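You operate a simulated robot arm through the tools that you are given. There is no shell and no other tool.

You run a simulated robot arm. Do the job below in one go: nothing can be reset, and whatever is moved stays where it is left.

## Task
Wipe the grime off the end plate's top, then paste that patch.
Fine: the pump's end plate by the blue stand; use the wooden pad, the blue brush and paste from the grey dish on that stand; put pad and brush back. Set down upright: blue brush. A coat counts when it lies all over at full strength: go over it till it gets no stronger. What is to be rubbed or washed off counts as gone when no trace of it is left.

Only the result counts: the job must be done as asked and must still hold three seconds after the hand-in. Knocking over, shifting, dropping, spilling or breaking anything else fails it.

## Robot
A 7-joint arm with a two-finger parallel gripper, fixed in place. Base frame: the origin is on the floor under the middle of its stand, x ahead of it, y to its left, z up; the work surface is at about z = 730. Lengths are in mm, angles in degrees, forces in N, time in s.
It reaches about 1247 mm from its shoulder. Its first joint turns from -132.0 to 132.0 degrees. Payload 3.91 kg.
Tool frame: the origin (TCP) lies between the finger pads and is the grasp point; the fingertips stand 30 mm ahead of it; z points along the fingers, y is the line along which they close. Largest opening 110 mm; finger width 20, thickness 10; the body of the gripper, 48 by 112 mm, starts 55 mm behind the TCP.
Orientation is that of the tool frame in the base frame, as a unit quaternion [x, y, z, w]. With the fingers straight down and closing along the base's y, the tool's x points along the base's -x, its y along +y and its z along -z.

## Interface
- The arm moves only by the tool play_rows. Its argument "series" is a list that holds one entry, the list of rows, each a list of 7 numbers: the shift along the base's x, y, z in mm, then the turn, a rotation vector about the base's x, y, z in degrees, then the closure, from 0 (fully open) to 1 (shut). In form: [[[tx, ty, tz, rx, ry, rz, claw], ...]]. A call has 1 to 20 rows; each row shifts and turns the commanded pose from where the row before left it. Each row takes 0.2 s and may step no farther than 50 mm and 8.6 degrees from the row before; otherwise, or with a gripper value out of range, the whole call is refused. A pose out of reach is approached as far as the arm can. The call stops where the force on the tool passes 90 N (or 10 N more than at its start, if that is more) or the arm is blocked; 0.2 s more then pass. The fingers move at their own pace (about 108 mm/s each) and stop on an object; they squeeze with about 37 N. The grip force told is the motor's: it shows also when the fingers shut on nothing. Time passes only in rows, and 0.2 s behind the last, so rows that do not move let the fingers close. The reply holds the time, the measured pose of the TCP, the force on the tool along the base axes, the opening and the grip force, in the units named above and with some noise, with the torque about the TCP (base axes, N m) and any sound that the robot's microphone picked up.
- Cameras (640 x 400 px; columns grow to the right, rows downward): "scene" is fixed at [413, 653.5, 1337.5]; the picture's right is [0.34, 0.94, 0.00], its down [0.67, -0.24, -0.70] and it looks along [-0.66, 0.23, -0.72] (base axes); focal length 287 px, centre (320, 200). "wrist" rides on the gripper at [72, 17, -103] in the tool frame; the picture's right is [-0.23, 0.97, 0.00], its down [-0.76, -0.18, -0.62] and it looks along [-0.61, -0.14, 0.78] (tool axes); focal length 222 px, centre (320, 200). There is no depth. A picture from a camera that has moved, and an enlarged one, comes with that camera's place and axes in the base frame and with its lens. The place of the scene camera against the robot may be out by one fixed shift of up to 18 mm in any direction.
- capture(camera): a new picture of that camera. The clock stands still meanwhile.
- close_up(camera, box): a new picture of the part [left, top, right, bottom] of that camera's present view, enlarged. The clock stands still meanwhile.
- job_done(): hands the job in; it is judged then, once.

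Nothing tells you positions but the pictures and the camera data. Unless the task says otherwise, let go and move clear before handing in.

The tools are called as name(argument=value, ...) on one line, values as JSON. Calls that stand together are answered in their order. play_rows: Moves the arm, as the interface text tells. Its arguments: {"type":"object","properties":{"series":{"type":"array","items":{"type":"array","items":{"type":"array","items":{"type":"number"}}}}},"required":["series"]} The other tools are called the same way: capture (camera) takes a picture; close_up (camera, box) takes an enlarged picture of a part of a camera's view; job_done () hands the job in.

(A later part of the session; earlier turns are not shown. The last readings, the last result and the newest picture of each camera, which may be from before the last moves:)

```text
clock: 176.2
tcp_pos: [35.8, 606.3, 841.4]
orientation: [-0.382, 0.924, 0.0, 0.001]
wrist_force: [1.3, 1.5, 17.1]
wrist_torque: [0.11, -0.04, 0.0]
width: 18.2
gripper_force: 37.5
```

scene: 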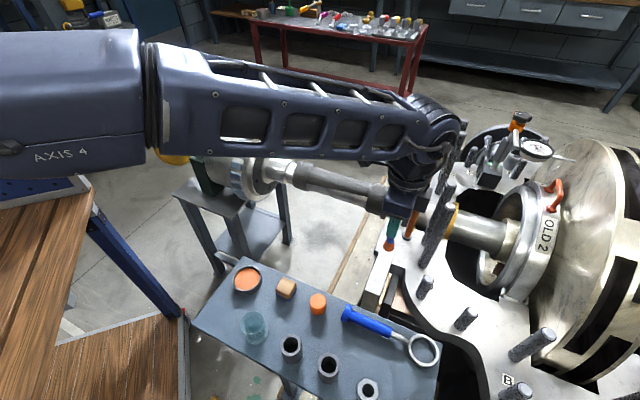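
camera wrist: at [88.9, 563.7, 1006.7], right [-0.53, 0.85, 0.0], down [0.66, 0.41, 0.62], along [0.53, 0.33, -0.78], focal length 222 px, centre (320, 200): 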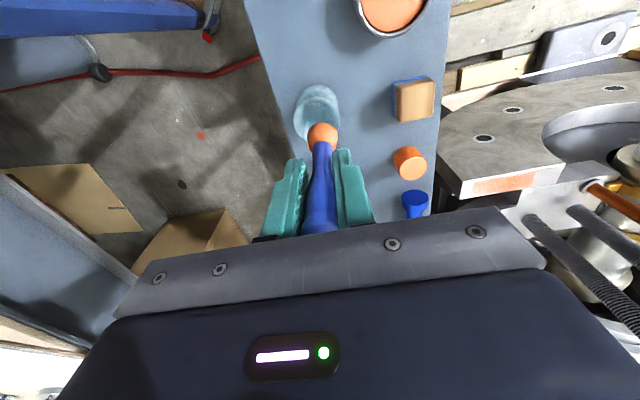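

Dipped. Back to the plate.

play_rows(series=[[[0, 0, 5, 0, 0, 0, 1], [0, 0, 20, 0, 0, 0, 1], [0, 0, 25, 0, 0, 0, 1], [0, 0, 20, 0, 0, 0, 1], [9.9, 43.4, 0, 0, 0, 0, 1], [9.9, 43.4, 0, 0, 0, 0, 1], [9.9, 43.4, 0, 0, 0, 0, 1], [9.9, 43.4, 0, 0, 0, 0, 1], [9.9, 43.4, 0, 0, 0, 0, 1], [9.9, 43.4, 0, 0, 0, 0, 1], [9.9, 43.3, 0, 0, 0, 0, 1], [0, 0, -30, 0, 0, 0, 1], [0, 0, -30, 0, 0, 0, 1], [0, 0, -30, 0, 0, 0, 1], [0, 0, -10, 0, 0, 0, 1], [0, 0, -2, 0, 0, 0, 1], [0, 0, 0, 0, 0, 0, 1]]])

play_rows(series=[[[0, 0, -1, 0, 0, 0, 1], [0, 0, -1, 0, 0, 0, 1], [0, 0, 0, 0, 0, 0, 1]]])

```text
clock: 179.8
tcp_pos: [107.4, 911.1, 808.6]
orientation: [-0.381, 0.924, 0.0, 0.0]
wrist_force: [-0.7, 0.4, -1.3]
wrist_torque: [-0.03, 0.0, -0.03]
width: 18.2
gripper_force: 37.6
```

```text
clock: 180.6
tcp_pos: [106.2, 909.6, 807.5]
orientation: [-0.381, 0.924, 0.0, 0.0]
wrist_force: [-0.5, 0.8, 0.4]
wrist_torque: [-0.01, 0.01, -0.01]
width: 18.5
gripper_force: 37.3
```

play_rows(series=[[[0, 0, -0.8, 0, 0, 0, 1], [0, 0, -0.5, 0, 0, 0, 1], [0, 0, 0, 0, 0, 0, 1]]])

```text
clock: 181.4
tcp_pos: [104.8, 909.9, 807.5]
orientation: [-0.382, 0.924, 0.0, 0.0]
wrist_force: [-0.6, -0.2, 1.0]
wrist_torque: [-0.01, -0.02, -0.01]
width: 18.5
gripper_force: 37.1
```

play_rows(series=[[[0, 0, -0.6, 0, 0, 0, 1], [0, 0, 0, 0, 0, 0, 1]]])

```text
clock: 182.0
tcp_pos: [105.4, 908.8, 806.4]
orientation: [-0.382, 0.924, 0.001, 0.0]
wrist_force: [1.4, 1.2, 9.9]
wrist_torque: [0.14, -0.17, 0.0]
width: 18.4
gripper_force: 36.9
```

Contact at 10 N. Stroking the full length, near-edge side then far-edge side.

play_rows(series=[[[4.7, -4.7, 0, 0, 0, 0, 1], [4.7, -4.7, 0, 0, 0, 0, 1], [4.7, -4.7, 0, 0, 0, 0, 1], [4.7, -4.7, 0, 0, 0, 0, 1], [4.7, -4.7, 0, 0, 0, 0, 1], [4.7, -4.7, 0, 0, 0, 0, 1], [4.7, -4.7, 0, 0, 0, 0, 1]]])

play_rows(series=[[[-1.8, -1.8, -0.2, 0, 0, 0, 1], [-4.7, 4.7, -0.1, 0, 0, 0, 1], [-4.7, 4.7, -0.1, 0, 0, 0, 1], [-4.7, 4.7, -0.1, 0, 0, 0, 1], [-4.7, 4.7, 0, 0, 0, 0, 1], [-4.7, 4.7, 0, 0, 0, 0, 1], [-4.7, 4.7, 0, 0, 0, 0, 1], [-4.7, 4.7, 0, 0, 0, 0, 1]]])

play_rows(series=[[[-4.7, 4.7, -0.1, 0, 0, 0, 1], [-4.7, 4.7, -0.1, 0, 0, 0, 1], [-4.7, 4.7, 0, 0, 0, 0, 1], [-4.7, 4.7, 0, 0, 0, 0, 1], [-4.7, 4.7, 0, 0, 0, 0, 1], [-4.7, 4.7, 0, 0, 0, 0, 1], [-3, 3, 0, 0, 0, 0, 1]]])

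close_up(camera="wrist", box=[240, 60, 400, 220])

```text
clock: 183.6
tcp_pos: [138.1, 876.9, 807.1]
orientation: [-0.383, 0.924, 0.001, 0.0]
wrist_force: [-5.3, 6.0, 27.9]
wrist_torque: [0.46, 0.47, -0.02]
width: 18.5
gripper_force: 36.7
```

```text
clock: 185.4
tcp_pos: [103.2, 907.5, 804.1]
orientation: [-0.382, 0.924, -0.001, 0.0]
wrist_force: [0.8, 0.2, -0.5]
wrist_torque: [0.03, 0.01, -0.04]
width: 18.7
gripper_force: 36.9
```

```text
clock: 187.0
tcp_pos: [71.9, 939.4, 806.4]
orientation: [-0.382, 0.924, -0.001, 0.0]
wrist_force: [-0.3, -1.1, 0.1]
wrist_torque: [-0.01, 0.0, 0.0]
width: 18.6
gripper_force: 36.4
```

```text
2.50 times, centred on (320, 140) of wrist
camera zoom: at [8.1, 900.1, 908.4], right [-0.53, 0.85, 0.0], down [0.66, 0.41, 0.62], along [0.53, 0.33, -0.78], focal length 555 px, centre (320, 350)
```

zoom: 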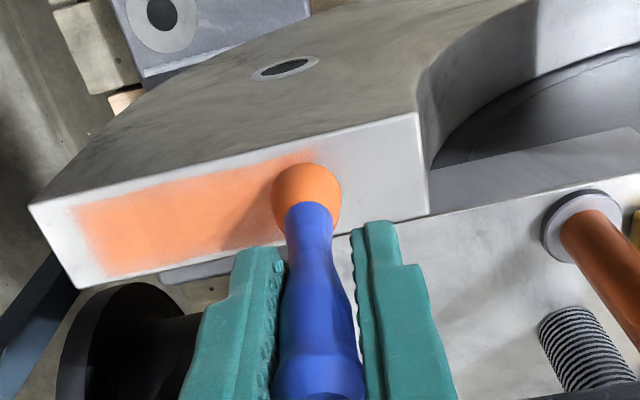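

play_rows(series=[[[0, 0, -1, 0, 0, 0, 1], [0, 0, -1, 0, 0, 0, 1], [0, 0, 0, 0, 0, 0, 1]]])

```text
clock: 187.8
tcp_pos: [72.9, 940.2, 804.2]
orientation: [-0.381, 0.924, -0.001, -0.001]
wrist_force: [-0.8, 0.1, 1.6]
wrist_torque: [0.02, 0.11, 0.02]
width: 18.6
gripper_force: 36.9
```

play_rows(series=[[[0, 0, -0.6, 0, 0, 0, 1], [0, 0, 0, 0, 0, 0, 1]]])

```text
clock: 188.4
tcp_pos: [72.9, 940.6, 804.5]
orientation: [-0.382, 0.924, 0.002, 0.001]
wrist_force: [0.6, -0.2, 7.4]
wrist_torque: [-0.04, -0.02, -0.01]
width: 18.7
gripper_force: 37.2
```

play_rows(series=[[[4.7, -4.7, 0, 0, 0, 0, 1], [4.7, -4.7, 0, 0, 0, 0, 1], [4.7, -4.7, 0, 0, 0, 0, 1], [4.7, -4.7, 0, 0, 0, 0, 1]]])

play_rows(series=[[[4.7, -4.7, 0, 0, 0, 0, 1], [4.7, -4.7, 0, 0, 0, 0, 1], [4.7, -4.7, 0, 0, 0, 0, 1], [4.7, -4.7, 0, 0, 0, 0, 1]]])

play_rows(series=[[[4.7, -4.7, 0, 0, 0, 0, 1], [4.7, -4.7, 0, 0, 0, 0, 1], [4.7, -4.7, 0, 0, 0, 0, 1], [4.7, -4.7, 0, 0, 0, 0, 1], [4.7, -4.7, 0, 0, 0, 0, 1]]])

close_up(camera="wrist", box=[240, 60, 400, 220])

```text
clock: 189.4
tcp_pos: [90.9, 921.9, 802.6]
orientation: [-0.382, 0.924, 0.0, -0.001]
wrist_force: [-1.1, 0.6, 6.1]
wrist_torque: [0.06, 0.03, -0.06]
width: 18.9
gripper_force: 37.5
```

```text
clock: 190.4
tcp_pos: [110.2, 900.6, 802.4]
orientation: [-0.382, 0.924, 0.0, 0.0]
wrist_force: [-0.3, 0.8, 0.6]
wrist_torque: [-0.02, 0.03, -0.02]
width: 18.8
gripper_force: 36.8
```

```text
clock: 191.6
tcp_pos: [135.1, 879.3, 802.3]
orientation: [-0.381, 0.924, 0.0, 0.0]
wrist_force: [-1.0, -0.3, -0.1]
wrist_torque: [0.02, -0.01, 0.01]
width: 18.5
gripper_force: 36.9
```

```text
2.50 times, centred on (320, 140) of wrist
camera zoom: at [71.4, 839.8, 906.3], right [-0.53, 0.85, 0.0], down [0.66, 0.41, 0.62], along [0.53, 0.33, -0.78], focal length 555 px, centre (320, 350)
```

zoom: 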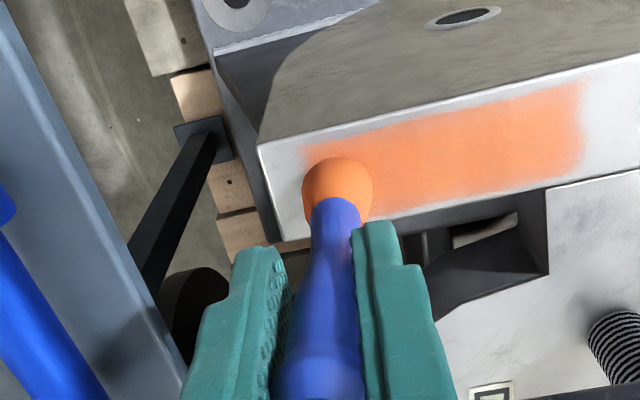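

Inspecting again from the same viewpoint as before.

play_rows(series=[[[0, 0, 10, 0, 0, 0, 1], [-9, 9, 30, 0, 0, 0, 1], [-9, 9, 35, 0, 0, 0, 1], [-9, 9, 29, 0, 0, 0, 1], [0, 1, 0, 0, 0, 0, 1], [0, 0, 0, 0, 0, 0, 1]]])

close_up(camera="wrist", box=[265, 60, 385, 140])

close_up(camera="wrist", box=[320, 70, 380, 120])

close_up(camera="wrist", box=[270, 80, 330, 130])

close_up(camera="scene", box=[360, 240, 410, 300])

```text
clock: 193.0
tcp_pos: [105.5, 907.2, 907.8]
orientation: [-0.381, 0.924, 0.0, 0.0]
wrist_force: [0.2, 0.7, -0.2]
wrist_torque: [-0.02, 0.02, 0.01]
width: 18.7
gripper_force: 37.4
```

```text
5.00 times, centred on (325, 100) of wrist
camera zoom: at [41.7, 868.3, 1010.7], right [-0.53, 0.85, 0.0], down [0.66, 0.41, 0.62], along [0.53, 0.33, -0.78], focal length 1111 px, centre (295, 700)
```

zoom: 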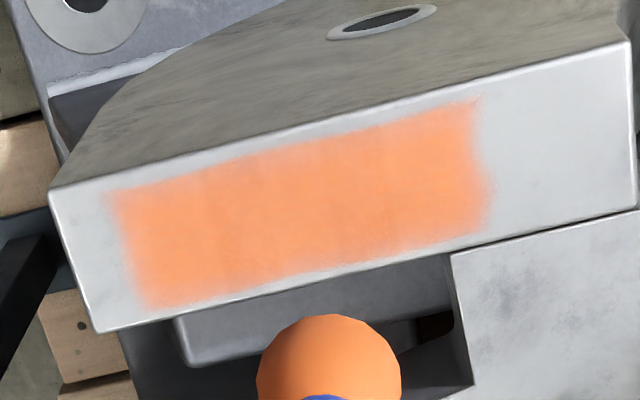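

```text
8.00 times, centred on (350, 95) of wrist
camera zoom: at [41.7, 868.3, 1010.7], right [-0.53, 0.85, 0.0], down [0.66, 0.41, 0.62], along [0.53, 0.33, -0.78], focal length 1777 px, centre (80, 1040)
```

zoom: 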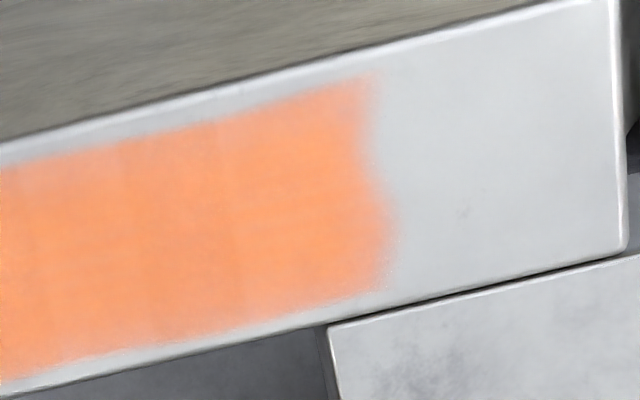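

```text
8.00 times, centred on (300, 105) of wrist
camera zoom: at [41.7, 868.3, 1010.7], right [-0.53, 0.85, 0.0], down [0.66, 0.41, 0.62], along [0.53, 0.33, -0.78], focal length 1777 px, centre (480, 960)
```

zoom: 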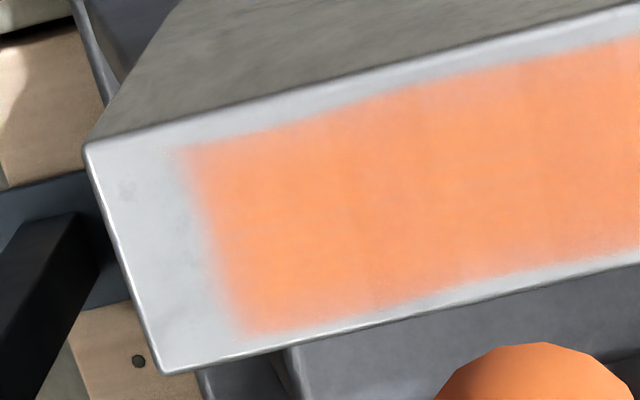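

```text
6.67 times, centred on (385, 270) of scene
camera zoom: at [413.0, 653.5, 1337.5], right [0.34, 0.94, 0.0], down [0.67, -0.24, -0.7], along [-0.66, 0.23, -0.72], focal length 1914 px, centre (-113, -267)
```

zoom: 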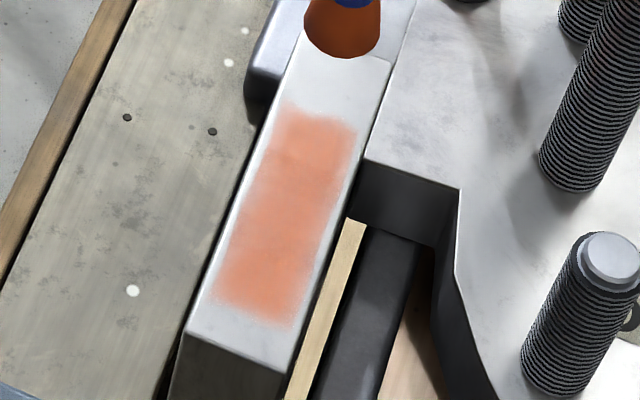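

The coat matches the grime's outline and looks the same as last time. I'll check at very high zoom for any thin spots.

close_up(camera="wrist", box=[345, 75, 369, 90])

close_up(camera="wrist", box=[345, 90, 369, 105])

close_up(camera="wrist", box=[284, 96, 308, 111])

close_up(camera="wrist", box=[286, 110, 310, 125])

close_up(camera="wrist", box=[310, 90, 334, 105])

```text
16.00 times, centred on (357, 82) of wrist
camera zoom: at [41.7, 868.3, 1010.7], right [-0.53, 0.85, 0.0], down [0.66, 0.41, 0.62], along [0.53, 0.33, -0.78], focal length 3554 px, centre (-272, 2080)
```

zoom: 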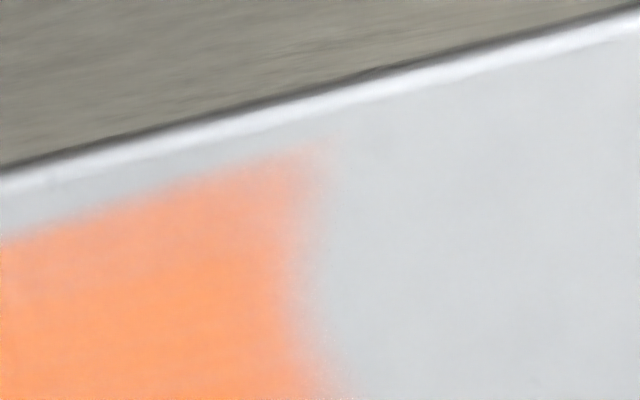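

```text
16.00 times, centred on (357, 98) of wrist
camera zoom: at [41.7, 868.3, 1010.7], right [-0.53, 0.85, 0.0], down [0.66, 0.41, 0.62], along [0.53, 0.33, -0.78], focal length 3554 px, centre (-272, 1840)
```

zoom: 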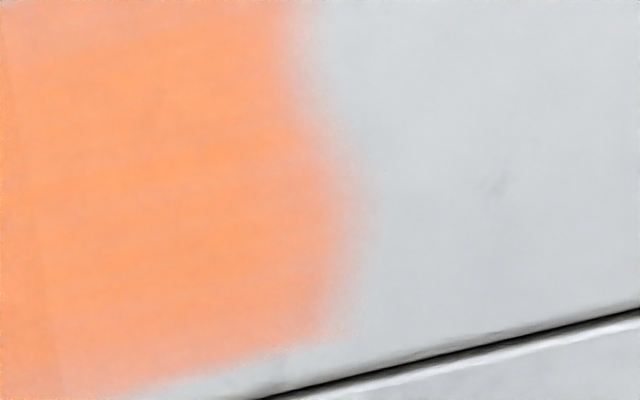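

```text
16.00 times, centred on (296, 104) of wrist
camera zoom: at [41.7, 868.3, 1010.7], right [-0.53, 0.85, 0.0], down [0.66, 0.41, 0.62], along [0.53, 0.33, -0.78], focal length 3554 px, centre (704, 1744)
```

zoom: 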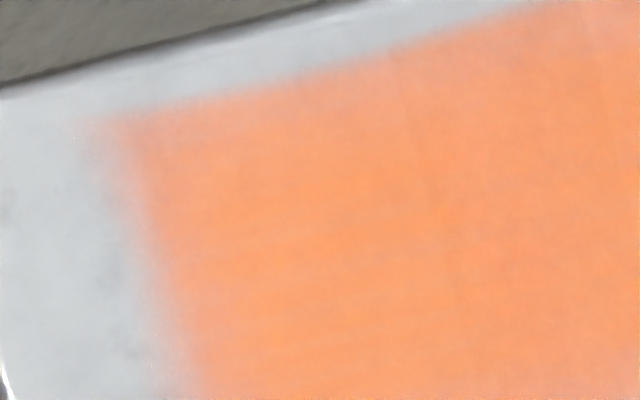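

```text
16.00 times, centred on (298, 118) of wrist
camera zoom: at [41.7, 868.3, 1010.7], right [-0.53, 0.85, 0.0], down [0.66, 0.41, 0.62], along [0.53, 0.33, -0.78], focal length 3554 px, centre (672, 1520)
```

zoom: 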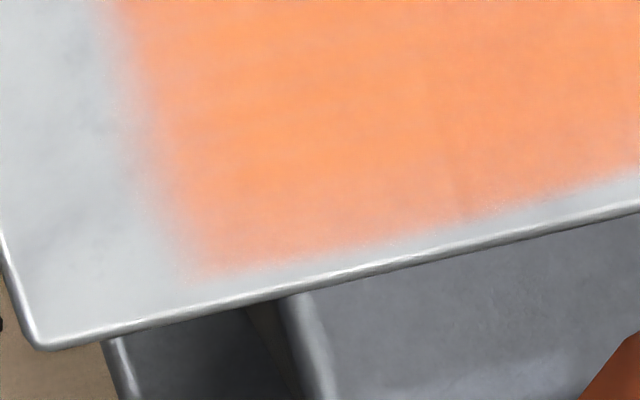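

```text
16.00 times, centred on (322, 98) of wrist
camera zoom: at [41.7, 868.3, 1010.7], right [-0.53, 0.85, 0.0], down [0.66, 0.41, 0.62], along [0.53, 0.33, -0.78], focal length 3554 px, centre (288, 1840)
```

zoom: 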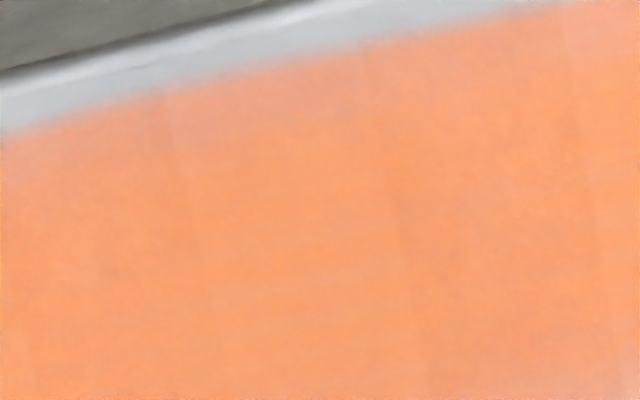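

The interior is full orange, but the long edges look slightly thinner. I'll dip again and go over the near and far edges with offset strokes.

play_rows(series=[[[-9.9, -43.1, 0, 0, 0, 0, 1], [-9.9, -43.1, 0, 0, 0, 0, 1], [-9.9, -43.1, 0, 0, 0, 0, 1], [-9.9, -43.1, 0, 0, 0, 0, 1], [-9.9, -43.1, 0, 0, 0, 0, 1], [-9.9, -43.2, 0, 0, 0, 0, 1], [-9.9, -43.2, 0, 0, 0, 0, 1], [0, 0, 0, 0, 0, 0, 1], [0, 0, -25, 0, 0, 0, 1], [0, 0, -25, 0, 0, 0, 1], [0, 0, -14, 0, 0, 0, 1], [0, 0, -2, 0, 0, 0, 1], [0, 0, 0, 0, 0, 0, 1]]])

close_up(camera="wrist", box=[260, 60, 380, 170])

play_rows(series=[[[0, 0, -1, 0, 0, 0, 1], [0, 0, -1, 0, 0, 0, 1], [0, 0, 0, 0, 0, 0, 1]]])

```text
clock: 195.8
tcp_pos: [36.9, 604.9, 840.5]
orientation: [-0.382, 0.924, 0.0, 0.001]
wrist_force: [0.3, -0.4, -0.2]
wrist_torque: [-0.01, 0.0, 0.01]
width: 18.7
gripper_force: 36.7
```

```text
3.64 times, centred on (320, 115) of wrist
camera zoom: at [-26.6, 564.9, 943.4], right [-0.53, 0.85, 0.0], down [0.66, 0.41, 0.62], along [0.53, 0.33, -0.78], focal length 808 px, centre (320, 509)
```

zoom: 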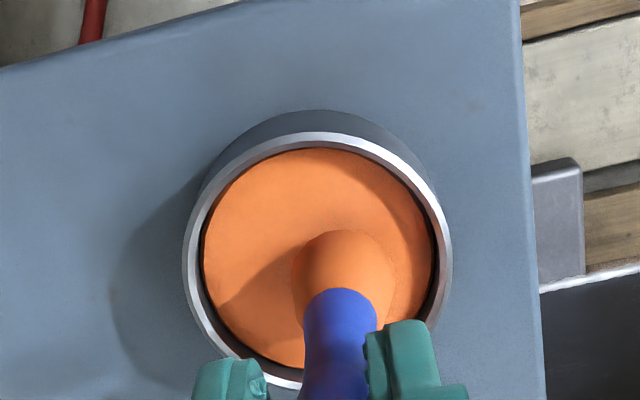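

```text
clock: 196.6
tcp_pos: [38.2, 605.3, 838.8]
orientation: [-0.382, 0.924, 0.0, 0.0]
wrist_force: [-0.1, -0.3, -1.1]
wrist_torque: [0.0, -0.02, 0.01]
width: 18.8
gripper_force: 36.8
```

play_rows(series=[[[0, 0, -1, 0, 0, 0, 1], [0, 0, -1, 0, 0, 0, 1], [0, 0, 0, 0, 0, 0, 1]]])

```text
clock: 197.4
tcp_pos: [37.3, 604.5, 837.5]
orientation: [-0.382, 0.924, 0.0, 0.0]
wrist_force: [-0.2, -0.3, 0.9]
wrist_torque: [0.0, -0.02, 0.01]
width: 18.7
gripper_force: 36.7
```

play_rows(series=[[[0, 0, -0.8, 0, 0, 0, 1], [0, 0, 0, 0, 0, 0, 1]]])

```text
clock: 198.0
tcp_pos: [37.0, 604.5, 837.6]
orientation: [-0.382, 0.924, 0.001, 0.001]
wrist_force: [-1.3, -0.8, 23.6]
wrist_torque: [-0.14, 0.18, -0.04]
width: 18.8
gripper_force: 37.1
```

Dipped. Now to the plate with the brush offset toward the near edge.

play_rows(series=[[[0, 0, 5, 0, 0, 0, 1], [0, 0, 20, 0, 0, 0, 1], [0, 0, 25, 0, 0, 0, 1], [0, 0, 20, 0, 0, 0, 1], [9.2, 43, 0, 0, 0, 0, 1], [9.2, 43, 0, 0, 0, 0, 1], [9.2, 43, 0, 0, 0, 0, 1], [9.2, 43, 0, 0, 0, 0, 1], [9.2, 43, 0, 0, 0, 0, 1], [9.2, 43, 0, 0, 0, 0, 1], [9.2, 42.7, 0, 0, 0, 0, 1], [0, 0, -30, 0, 0, 0, 1], [0, 0, -30, 0, 0, 0, 1], [0, 0, -30, 0, 0, 0, 1], [0, 0, -12, 0, 0, 0, 1], [0, 0, -1, 0, 0, 0, 1], [0, 0, 0, 0, 0, 0, 1]]])

play_rows(series=[[[0, 0, -1, 0, 0, 0, 1], [0, 0, -1, 0, 0, 0, 1], [0, 0, 0, 0, 0, 0, 1]]])

close_up(camera="wrist", box=[240, 60, 400, 220])

```text
clock: 201.6
tcp_pos: [101.5, 905.1, 803.2]
orientation: [-0.382, 0.924, 0.0, 0.0]
wrist_force: [0.3, -0.2, -0.8]
wrist_torque: [0.01, 0.0, 0.0]
width: 18.6
gripper_force: 37.1
```

```text
clock: 202.4
tcp_pos: [103.0, 905.9, 802.1]
orientation: [-0.383, 0.924, 0.001, 0.001]
wrist_force: [-1.2, 0.5, 7.4]
wrist_torque: [-0.06, 0.06, -0.01]
width: 18.8
gripper_force: 37.4
```

```text
2.50 times, centred on (320, 140) of wrist
camera zoom: at [38.6, 866.7, 905.0], right [-0.53, 0.85, 0.0], down [0.66, 0.41, 0.62], along [0.53, 0.33, -0.78], focal length 555 px, centre (320, 350)
```

zoom: 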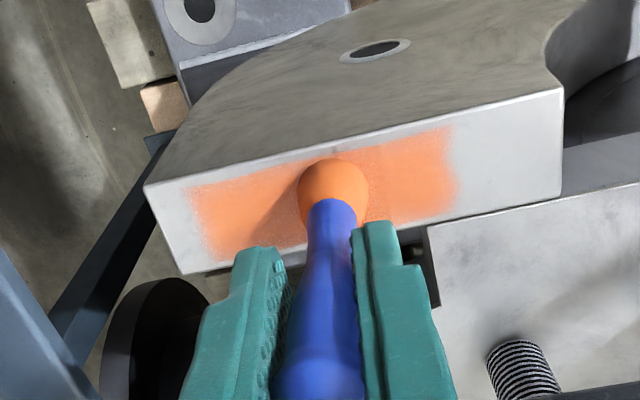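

play_rows(series=[[[4.7, -4.7, 0, 0, 0, 0, 1], [4.7, -4.7, 0, 0, 0, 0, 1], [4.7, -4.7, 0, 0, 0, 0, 1], [4.7, -4.7, 0, 0, 0, 0, 1], [4.7, -4.7, 0, 0, 0, 0, 1], [4.7, -4.7, 0, 0, 0, 0, 1], [4.7, -4.7, 0, 0, 0, 0, 1]]])

close_up(camera="wrist", box=[240, 60, 400, 220])

```text
clock: 204.0
tcp_pos: [135.0, 871.4, 801.4]
orientation: [-0.383, 0.924, 0.001, 0.001]
wrist_force: [-5.2, 4.9, 16.8]
wrist_torque: [0.35, 0.29, -0.04]
width: 18.7
gripper_force: 37.0
```

```text
2.50 times, centred on (320, 140) of wrist
camera zoom: at [71.1, 833.2, 904.6], right [-0.53, 0.85, 0.0], down [0.66, 0.41, 0.62], along [0.53, 0.33, -0.78], focal length 555 px, centre (320, 350)
```

zoom: 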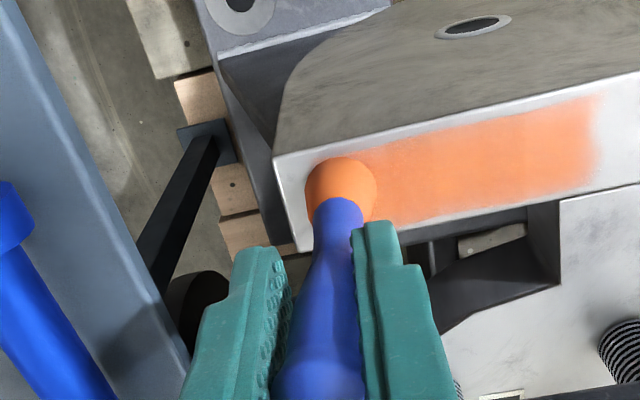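

play_rows(series=[[[-4.7, 4.7, 0.3, 0, 0, 0, 1], [-4.7, 4.7, 0, 0, 0, 0, 1], [-4.7, 4.7, -0.1, 0, 0, 0, 1], [-4.7, 4.7, -0.1, 0, 0, 0, 1]]])

play_rows(series=[[[-4.7, 4.7, -0.3, 0, 0, 0, 1], [-4.7, 4.7, -0.2, 0, 0, 0, 1], [-4.7, 4.7, 0, 0, 0, 0, 1]]])

```text
clock: 205.0
tcp_pos: [115.2, 891.9, 799.9]
orientation: [-0.383, 0.924, 0.0, 0.0]
wrist_force: [2.1, -3.1, 10.7]
wrist_torque: [-0.14, -0.17, 0.0]
width: 18.6
gripper_force: 37.0
```

```text
clock: 205.8
tcp_pos: [101.5, 905.1, 802.2]
orientation: [-0.382, 0.924, -0.001, 0.0]
wrist_force: [3.8, -1.1, 9.9]
wrist_torque: [-0.13, -0.26, 0.03]
width: 18.9
gripper_force: 37.2
```

play_rows(series=[[[-4.7, 4.7, 0, 0, 0, 0, 1], [-4.7, 4.7, 0, 0, 0, 0, 1], [-4.7, 4.7, 0, 0, 0, 0, 1]]])

play_rows(series=[[[-4.7, 4.7, -0.1, 0, 0, 0, 1], [-4.7, 4.7, 0, 0, 0, 0, 1], [-4.7, 4.7, 0, 0, 0, 0, 1], [-3, 3, 0, 0, 0, 0, 1]]])

close_up(camera="wrist", box=[240, 60, 400, 220])

```text
clock: 206.6
tcp_pos: [88.1, 919.0, 800.0]
orientation: [-0.383, 0.924, -0.001, 0.001]
wrist_force: [2.3, -3.0, 12.6]
wrist_torque: [-0.19, -0.21, 0.01]
width: 18.9
gripper_force: 36.8
```

```text
clock: 207.6
tcp_pos: [69.0, 938.5, 801.5]
orientation: [-0.383, 0.924, 0.0, 0.0]
wrist_force: [1.3, -1.0, 6.4]
wrist_torque: [-0.06, -0.12, 0.0]
width: 19.1
gripper_force: 36.6
```

```text
2.50 times, centred on (320, 140) of wrist
camera zoom: at [5.6, 898.0, 903.4], right [-0.53, 0.85, 0.0], down [0.66, 0.41, 0.62], along [0.53, 0.33, -0.78], focal length 555 px, centre (320, 350)
```

zoom: 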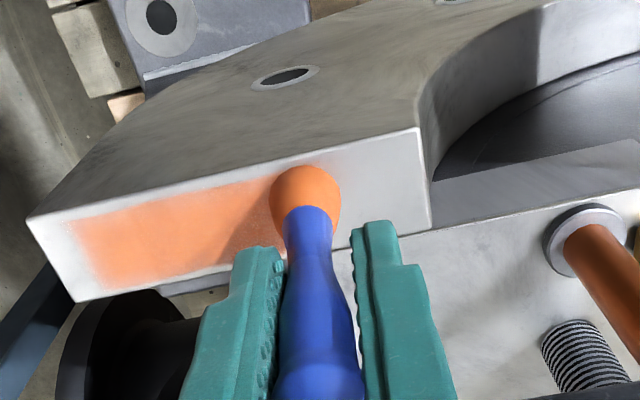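

Steady pressure along the near edge. Now the far edge: shifting across about 8.5 mm and stroking back.

play_rows(series=[[[2, 2, 0, 0, 0, 0, 1], [2, 2, 0, 0, 0, 0, 1], [2, 2, 0, 0, 0, 0, 1], [0, 0, 0, 0, 0, 0, 1]]])

close_up(camera="wrist", box=[240, 60, 400, 220])

close_up(camera="scene", box=[350, 210, 430, 300])

```text
clock: 208.6
tcp_pos: [76.1, 943.4, 800.8]
orientation: [-0.382, 0.924, 0.0, 0.0]
wrist_force: [-1.2, -1.7, 6.4]
wrist_torque: [-0.1, 0.11, 0.02]
width: 18.7
gripper_force: 37.1
```

```text
2.50 times, centred on (320, 140) of wrist
camera zoom: at [13.0, 903.5, 903.3], right [-0.53, 0.85, 0.0], down [0.66, 0.41, 0.62], along [0.53, 0.33, -0.78], focal length 555 px, centre (320, 350)
```

zoom: 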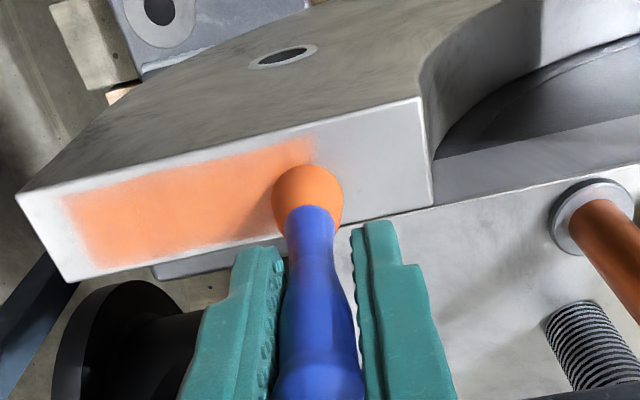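

```text
4.44 times, centred on (390, 255) of scene
camera zoom: at [413.0, 653.5, 1337.5], right [0.34, 0.94, 0.0], down [0.67, -0.24, -0.7], along [-0.66, 0.23, -0.72], focal length 1276 px, centre (9, -44)
```

zoom: 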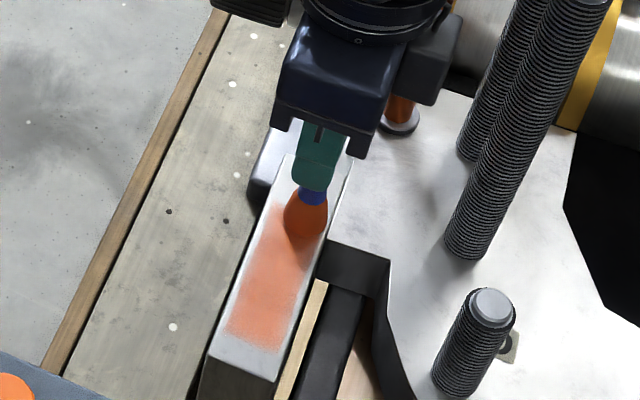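

play_rows(series=[[[4.7, -4.7, 0.2, 0, 0, 0, 1], [4.7, -4.7, 0, 0, 0, 0, 1], [4.7, -4.7, -0.1, 0, 0, 0, 1], [4.7, -4.7, -0.1, 0, 0, 0, 1]]])

play_rows(series=[[[4.7, -4.7, -0.1, 0, 0, 0, 1], [4.7, -4.7, 0, 0, 0, 0, 1], [4.7, -4.7, 0, 0, 0, 0, 1]]])

```text
clock: 209.6
tcp_pos: [96.0, 922.6, 800.0]
orientation: [-0.383, 0.924, 0.0, 0.0]
wrist_force: [-0.1, -0.3, -0.4]
wrist_torque: [0.01, 0.0, 0.01]
width: 18.8
gripper_force: 37.9
```

```text
clock: 210.4
tcp_pos: [108.6, 908.4, 800.8]
orientation: [-0.381, 0.924, 0.0, 0.0]
wrist_force: [-0.6, -0.7, 4.1]
wrist_torque: [0.03, 0.06, 0.0]
width: 18.5
gripper_force: 36.8
```

play_rows(series=[[[4.7, -4.7, -0.3, 0, 0, 0, 1], [4.7, -4.7, 0, 0, 0, 0, 1], [4.7, -4.7, 0, 0, 0, 0, 1]]])

play_rows(series=[[[4.7, -4.7, 0, 0, 0, 0, 1], [4.7, -4.7, 0, 0, 0, 0, 1], [4.7, -4.7, 0, 0, 0, 0, 1]]])

play_rows(series=[[[-4.7, 4.7, 0, 0, 0, 0, 1], [-4.7, 4.7, -0.1, 0, 0, 0, 1], [-4.7, 4.7, -0.2, 0, 0, 0, 1], [-4.7, 4.7, -0.2, 0, 0, 0, 1]]])

```text
clock: 211.2
tcp_pos: [123.4, 894.5, 799.0]
orientation: [-0.383, 0.924, 0.002, 0.0]
wrist_force: [-2.4, 1.6, 9.1]
wrist_torque: [0.12, 0.13, -0.03]
width: 18.8
gripper_force: 36.6
```

```text
clock: 212.0
tcp_pos: [138.7, 881.8, 801.8]
orientation: [-0.382, 0.924, 0.0, 0.0]
wrist_force: [0.3, 0.2, -0.3]
wrist_torque: [0.0, 0.0, -0.01]
width: 18.5
gripper_force: 36.9
```

```text
clock: 213.0
tcp_pos: [118.5, 899.9, 799.8]
orientation: [-0.382, 0.924, 0.0, 0.0]
wrist_force: [0.0, -0.2, 0.1]
wrist_torque: [0.0, 0.02, 0.03]
width: 18.8
gripper_force: 36.3
```

play_rows(series=[[[4.7, -4.7, -0.5, 0, 0, 0, 1], [4.7, -4.7, -0.5, 0, 0, 0, 1], [4.7, -4.7, 0, 0, 0, 0, 1], [3, -3, 0, 0, 0, 0, 1]]])

```text
clock: 214.0
tcp_pos: [135.5, 882.9, 799.0]
orientation: [-0.381, 0.924, 0.001, 0.001]
wrist_force: [-3.8, 3.2, 17.4]
wrist_torque: [0.25, 0.26, -0.03]
width: 18.4
gripper_force: 37.1
```

play_rows(series=[[[-4.7, 4.7, 0, 0, 0, 0, 1], [-4.7, 4.7, 0, 0, 0, 0, 1], [-4.7, 4.7, -0.1, 0, 0, 0, 1], [-4.7, 4.7, -0.2, 0, 0, 0, 1]]])

play_rows(series=[[[-4.7, 4.7, -0.2, 0, 0, 0, 1], [-4.7, 4.7, -0.2, 0, 0, 0, 1], [-4.7, 4.7, 0, 0, 0, 0, 1]]])

```text
clock: 215.0
tcp_pos: [117.1, 900.4, 798.2]
orientation: [-0.382, 0.924, 0.0, 0.0]
wrist_force: [1.5, -2.1, 6.2]
wrist_torque: [-0.12, -0.07, 0.0]
width: 18.5
gripper_force: 37.2
```

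```text
clock: 215.8
tcp_pos: [103.1, 917.7, 798.9]
orientation: [-0.384, 0.924, 0.002, 0.0]
wrist_force: [2.7, -2.0, 12.2]
wrist_torque: [-0.17, -0.16, 0.0]
width: 18.7
gripper_force: 36.9
```

play_rows(series=[[[-4.9, 4.5, 0, 0, 0, 0, 1], [-4.9, 4.5, 0, 0, 0, 0, 1], [-4.7, 4.7, 0, 0, 0, 0, 1]]])

play_rows(series=[[[-4.7, 4.7, 0, 0, 0, 0, 1], [-4.7, 4.7, 0, 0, 0, 0, 1], [-4.7, 4.7, 0, 0, 0, 0, 1]]])

close_up(camera="wrist", box=[240, 60, 400, 220])

```text
clock: 216.6
tcp_pos: [88.0, 929.8, 798.8]
orientation: [-0.382, 0.924, 0.001, 0.0]
wrist_force: [3.2, -3.2, 13.0]
wrist_torque: [-0.1, -0.24, -0.03]
width: 18.5
gripper_force: 37.2
```

```text
clock: 217.4
tcp_pos: [73.1, 944.4, 796.9]
orientation: [-0.382, 0.924, 0.001, 0.001]
wrist_force: [2.6, -0.7, 13.5]
wrist_torque: [-0.09, -0.26, -0.05]
width: 18.6
gripper_force: 37.6
```

```text
2.50 times, centred on (320, 140) of wrist
camera zoom: at [10.4, 904.6, 900.8], right [-0.53, 0.85, 0.0], down [0.66, 0.41, 0.62], along [0.53, 0.33, -0.78], focal length 555 px, centre (320, 350)
```

zoom: 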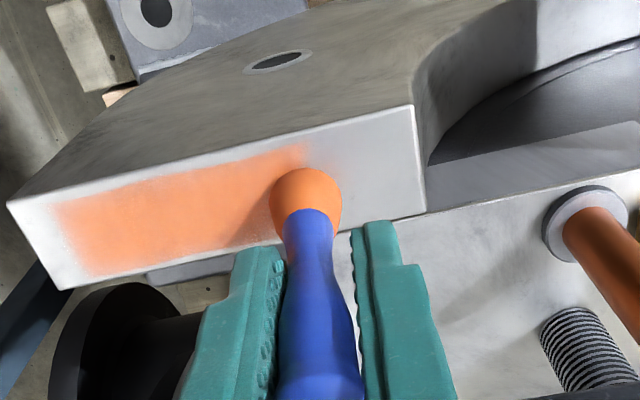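

Good pressure all along. A touch more at the far end, then lift and inspect.

play_rows(series=[[[-3, 3, 0, 0, 0, 0, 1], [3, -3, 0.2, 0, 0, 0, 1], [0, 0, 10, 0, 0, 0, 1], [9, -9, 30, 0, 0, 0, 1], [9, -9, 35, 0, 0, 0, 1], [9, -9, 35, 0, 0, 0, 1], [5, -8, 0, 0, 0, 0, 1], [0, 0, 0, 0, 0, 0, 1]]])

close_up(camera="wrist", box=[265, 60, 385, 140])

close_up(camera="wrist", box=[345, 72, 369, 87])

close_up(camera="wrist", box=[345, 87, 369, 102])

close_up(camera="wrist", box=[284, 94, 308, 109])

close_up(camera="wrist", box=[286, 108, 310, 123])

close_up(camera="scene", box=[360, 240, 410, 300])

```text
clock: 219.2
tcp_pos: [106.1, 910.1, 907.1]
orientation: [-0.381, 0.924, 0.001, 0.0]
wrist_force: [-0.2, 0.2, -0.6]
wrist_torque: [-0.01, 0.0, -0.01]
width: 18.5
gripper_force: 36.5
```

```text
5.00 times, centred on (325, 100) of wrist
camera zoom: at [42.4, 872.0, 1009.7], right [-0.53, 0.85, 0.0], down [0.66, 0.41, 0.62], along [0.53, 0.33, -0.78], focal length 1111 px, centre (295, 700)
```

zoom: 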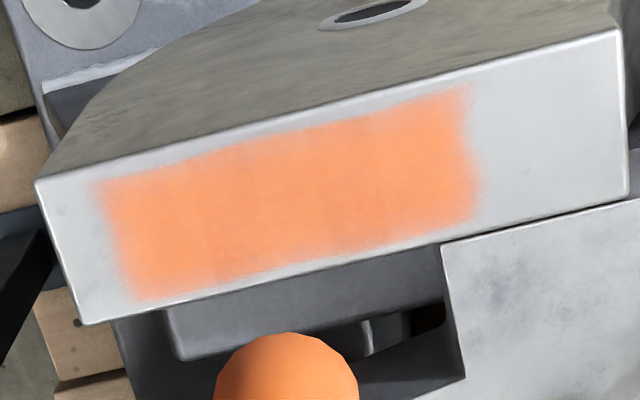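

```text
16.00 times, centred on (357, 80) of wrist
camera zoom: at [42.4, 872.0, 1009.7], right [-0.53, 0.85, 0.0], down [0.66, 0.41, 0.62], along [0.53, 0.33, -0.78], focal length 3554 px, centre (-272, 2128)
```

zoom: 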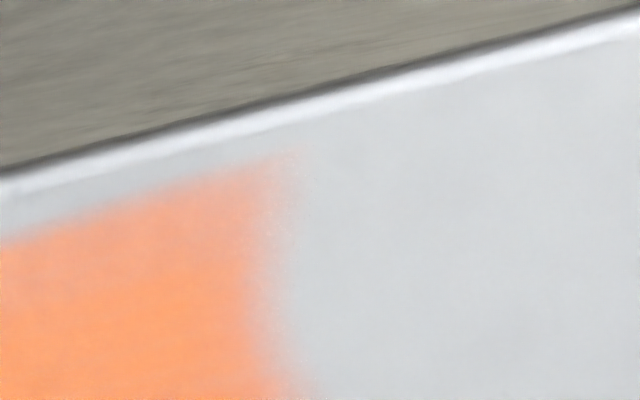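

```text
16.00 times, centred on (357, 94) of wrist
camera zoom: at [42.4, 872.0, 1009.7], right [-0.53, 0.85, 0.0], down [0.66, 0.41, 0.62], along [0.53, 0.33, -0.78], focal length 3554 px, centre (-272, 1888)
```

zoom: 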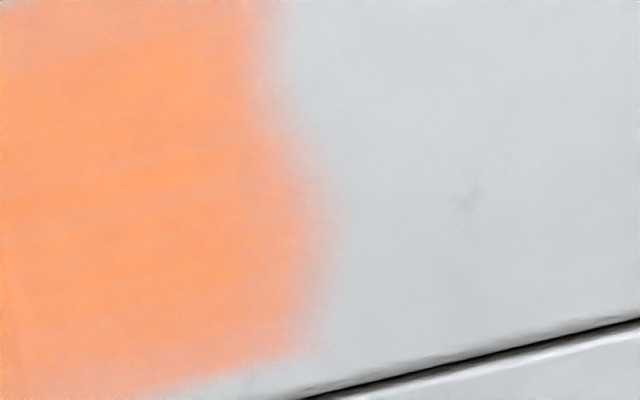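

```text
16.00 times, centred on (296, 102) of wrist
camera zoom: at [42.4, 872.0, 1009.7], right [-0.53, 0.85, 0.0], down [0.66, 0.41, 0.62], along [0.53, 0.33, -0.78], focal length 3554 px, centre (704, 1776)
```

zoom: 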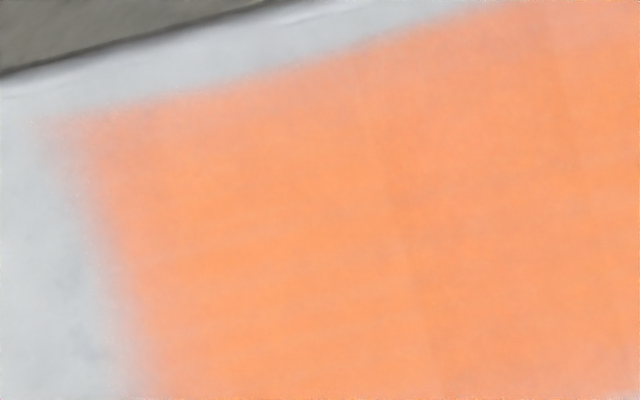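

```text
16.00 times, centred on (298, 116) of wrist
camera zoom: at [42.4, 872.0, 1009.7], right [-0.53, 0.85, 0.0], down [0.66, 0.41, 0.62], along [0.53, 0.33, -0.78], focal length 3554 px, centre (672, 1552)
```

zoom: 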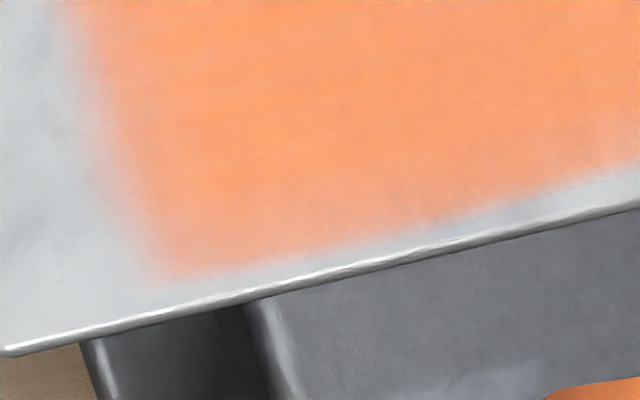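

```text
6.67 times, centred on (385, 270) of scene
camera zoom: at [413.0, 653.5, 1337.5], right [0.34, 0.94, 0.0], down [0.67, -0.24, -0.7], along [-0.66, 0.23, -0.72], focal length 1914 px, centre (-113, -267)
```

zoom: 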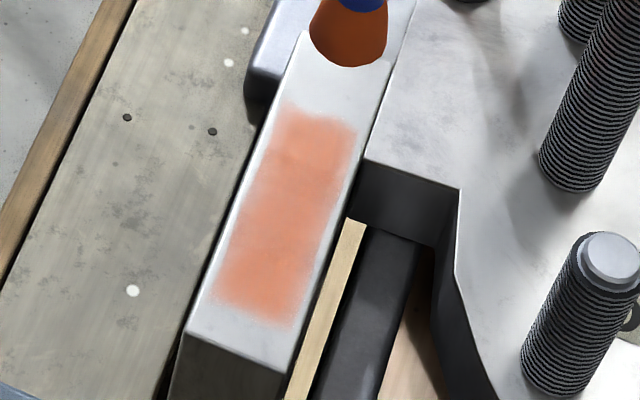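

The coat no longer gets stronger and fills the whole patch. Now I'll bring the brush back over its jar at height and check alignment.

play_rows(series=[[[7, -43.9, 0, 0, 0, 0, 1], [7, -43.9, 0, 0, 0, 0, 1], [7, -43.9, 0, 0, 0, 0, 1], [7, -43.9, 0, 0, 0, 0, 1], [7, -43.9, 0, 0, 0, 0, 1], [7, -43.9, 0, 0, 0, 0, 1], [6.8, -43.7, 0, 0, 0, 0, 1], [0, 0, 0, 0, 0, 0, 1], [0, 0, -20, 0, 0, 0, 1], [0, 0, -20, 0, 0, 0, 1], [0, 0, 0, 0, 0, 0, 1], [0, 0, 0, 0, 0, 0, 1]]])

close_up(camera="wrist", box=[260, 70, 380, 170])

close_up(camera="scene", box=[210, 260, 310, 350])

```text
clock: 221.8
tcp_pos: [155.5, 602.8, 867.5]
orientation: [-0.382, 0.924, 0.0, 0.0]
wrist_force: [0.3, -0.9, 1.0]
wrist_torque: [0.01, -0.01, 0.03]
width: 18.5
gripper_force: 36.8
```

```text
4.00 times, centred on (320, 120) of wrist
camera zoom: at [91.6, 562.9, 970.5], right [-0.53, 0.85, 0.0], down [0.66, 0.41, 0.62], along [0.53, 0.33, -0.78], focal length 888 px, centre (320, 520)
```

zoom: 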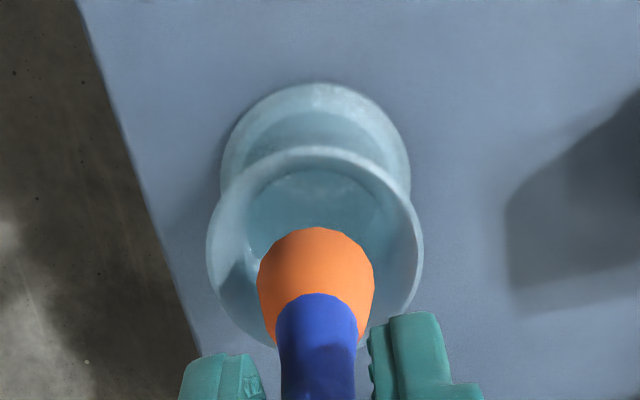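

```text
4.44 times, centred on (260, 305) of scene
camera zoom: at [413.0, 653.5, 1337.5], right [0.34, 0.94, 0.0], down [0.67, -0.24, -0.7], along [-0.66, 0.23, -0.72], focal length 1276 px, centre (587, -267)
```

zoom: 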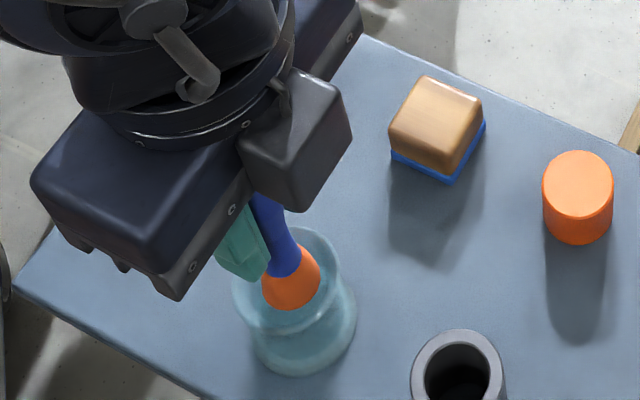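

Sideways the brush is lined up with the jar, but it sits about 5 mm toward the far side. I'll shift back by that and recheck just above the rim.

play_rows(series=[[[-1.7, -1.7, 0, 0, 0, 0, 1], [-1.7, -1.7, 0, 0, 0, 0, 1], [0, 0, 0, 0, 0, 0, 1], [0, 0, 0, 0, 0, 0, 1]]])

close_up(camera="wrist", box=[260, 70, 380, 170])

close_up(camera="scene", box=[220, 280, 290, 340])

```text
clock: 222.8
tcp_pos: [153.2, 598.2, 867.9]
orientation: [-0.382, 0.924, 0.0, 0.0]
wrist_force: [-0.1, 0.8, -0.7]
wrist_torque: [-0.02, -0.02, -0.02]
width: 18.6
gripper_force: 36.5
```

```text
4.00 times, centred on (320, 120) of wrist
camera zoom: at [88.9, 559.0, 970.0], right [-0.53, 0.85, 0.0], down [0.66, 0.41, 0.62], along [0.53, 0.33, -0.78], focal length 888 px, centre (320, 520)
```

zoom: 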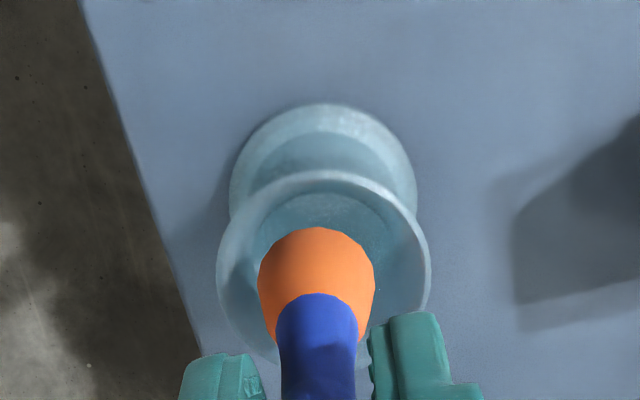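

```text
6.67 times, centred on (255, 310) of scene
camera zoom: at [413.0, 653.5, 1337.5], right [0.34, 0.94, 0.0], down [0.67, -0.24, -0.7], along [-0.66, 0.23, -0.72], focal length 1914 px, centre (753, -533)
```

zoom: 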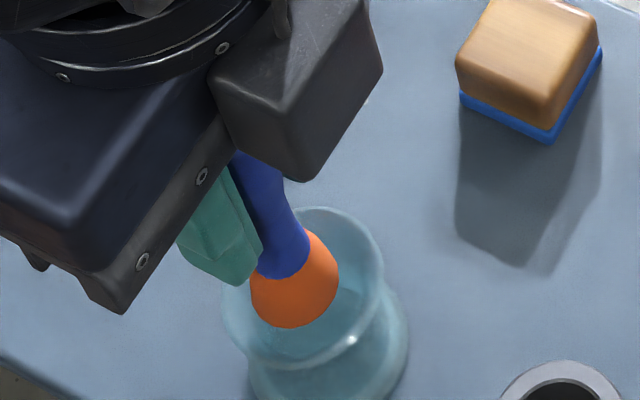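

Nearly centred; a last small nudge and I'll lower into the mouth of the jar, watching for side forces.

play_rows(series=[[[-1.6, 1, 0, 0, 0, 0, 1], [0, 0, -6, 0, 0, 0, 1], [0, 0, -6, 0, 0, 0, 1], [0, 0, -4, 0, 0, 0, 1], [0, 0, 0, 0, 0, 0, 1]]])

close_up(camera="wrist", box=[260, 70, 380, 170])

close_up(camera="scene", box=[220, 280, 290, 340])

```text
clock: 224.0
tcp_pos: [150.2, 598.9, 851.2]
orientation: [-0.383, 0.924, 0.0, 0.0]
wrist_force: [0.0, 0.8, -0.6]
wrist_torque: [0.01, -0.01, 0.01]
width: 18.9
gripper_force: 37.2
```

```text
4.00 times, centred on (320, 120) of wrist
camera zoom: at [86.2, 559.8, 955.0], right [-0.53, 0.85, 0.0], down [0.66, 0.41, 0.62], along [0.53, 0.33, -0.78], focal length 888 px, centre (320, 520)
```

zoom: 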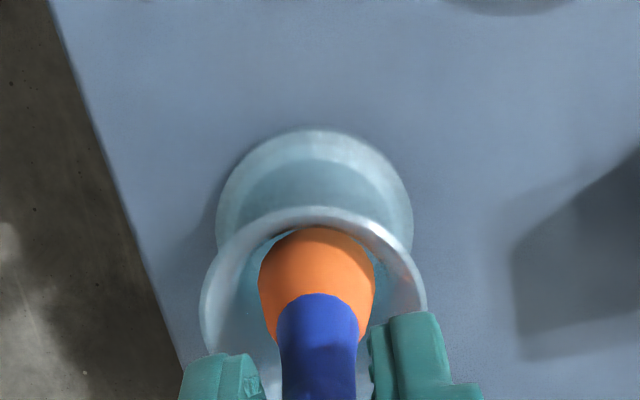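

```text
6.67 times, centred on (255, 310) of scene
camera zoom: at [413.0, 653.5, 1337.5], right [0.34, 0.94, 0.0], down [0.67, -0.24, -0.7], along [-0.66, 0.23, -0.72], focal length 1914 px, centre (753, -533)
```

zoom: 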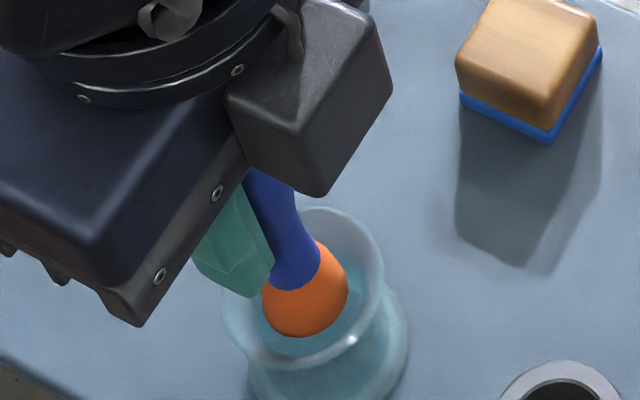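

play_rows(series=[[[1.8, 0.8, 0, 0, 0, 0, 1], [0, 0, -5, 0, 0, 0, 1], [0, 0, -4, 0, 0, 0, 1], [0, 0, 0, 0, 0, 0, 1]]])

close_up(camera="wrist", box=[260, 70, 380, 170])

close_up(camera="scene", box=[220, 280, 290, 340])

```text
clock: 225.0
tcp_pos: [152.2, 599.9, 842.3]
orientation: [-0.382, 0.924, 0.0, 0.0]
wrist_force: [0.3, -0.2, -0.8]
wrist_torque: [0.0, 0.02, 0.02]
width: 18.5
gripper_force: 36.7
```

```text
4.00 times, centred on (320, 120) of wrist
camera zoom: at [87.6, 560.7, 945.3], right [-0.53, 0.85, 0.0], down [0.66, 0.41, 0.62], along [0.53, 0.33, -0.78], focal length 888 px, centre (320, 520)
```

zoom: 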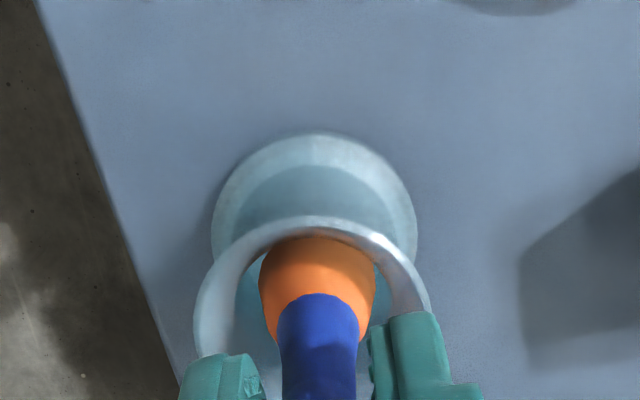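

```text
6.67 times, centred on (255, 310) of scene
camera zoom: at [413.0, 653.5, 1337.5], right [0.34, 0.94, 0.0], down [0.67, -0.24, -0.7], along [-0.66, 0.23, -0.72], focal length 1914 px, centre (753, -533)
```

zoom: 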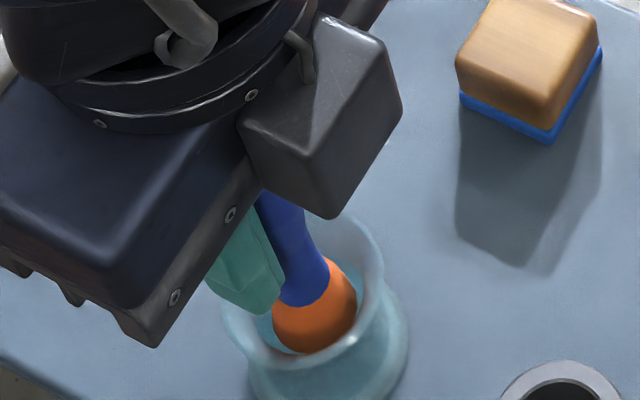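

No side force and well centred in the neck. Lowering further.

play_rows(series=[[[0.4, -0.5, -5, 0, 0, 0, 1], [0, 0, -5, 0, 0, 0, 1], [0, 0, -3, 0, 0, 0, 1], [0, 0, 0, 0, 0, 0, 1]]])

close_up(camera="wrist", box=[260, 70, 380, 170])

```text
clock: 226.0
tcp_pos: [154.1, 599.0, 829.1]
orientation: [-0.382, 0.924, 0.0, 0.001]
wrist_force: [-0.6, 0.5, -0.4]
wrist_torque: [-0.02, -0.02, -0.02]
width: 18.5
gripper_force: 36.7
```

```text
4.00 times, centred on (320, 120) of wrist
camera zoom: at [89.6, 559.8, 932.4], right [-0.53, 0.85, 0.0], down [0.66, 0.41, 0.62], along [0.53, 0.33, -0.78], focal length 888 px, centre (320, 520)
```

zoom: 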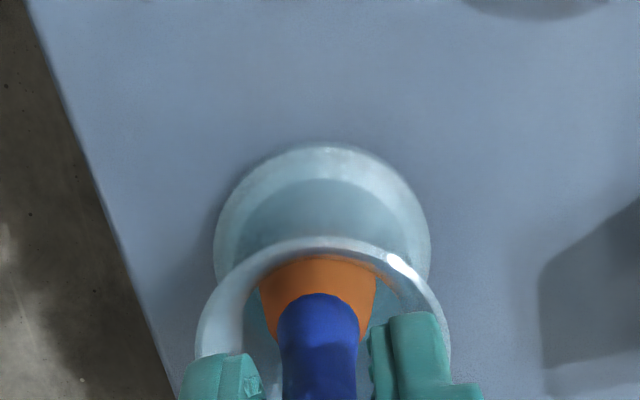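

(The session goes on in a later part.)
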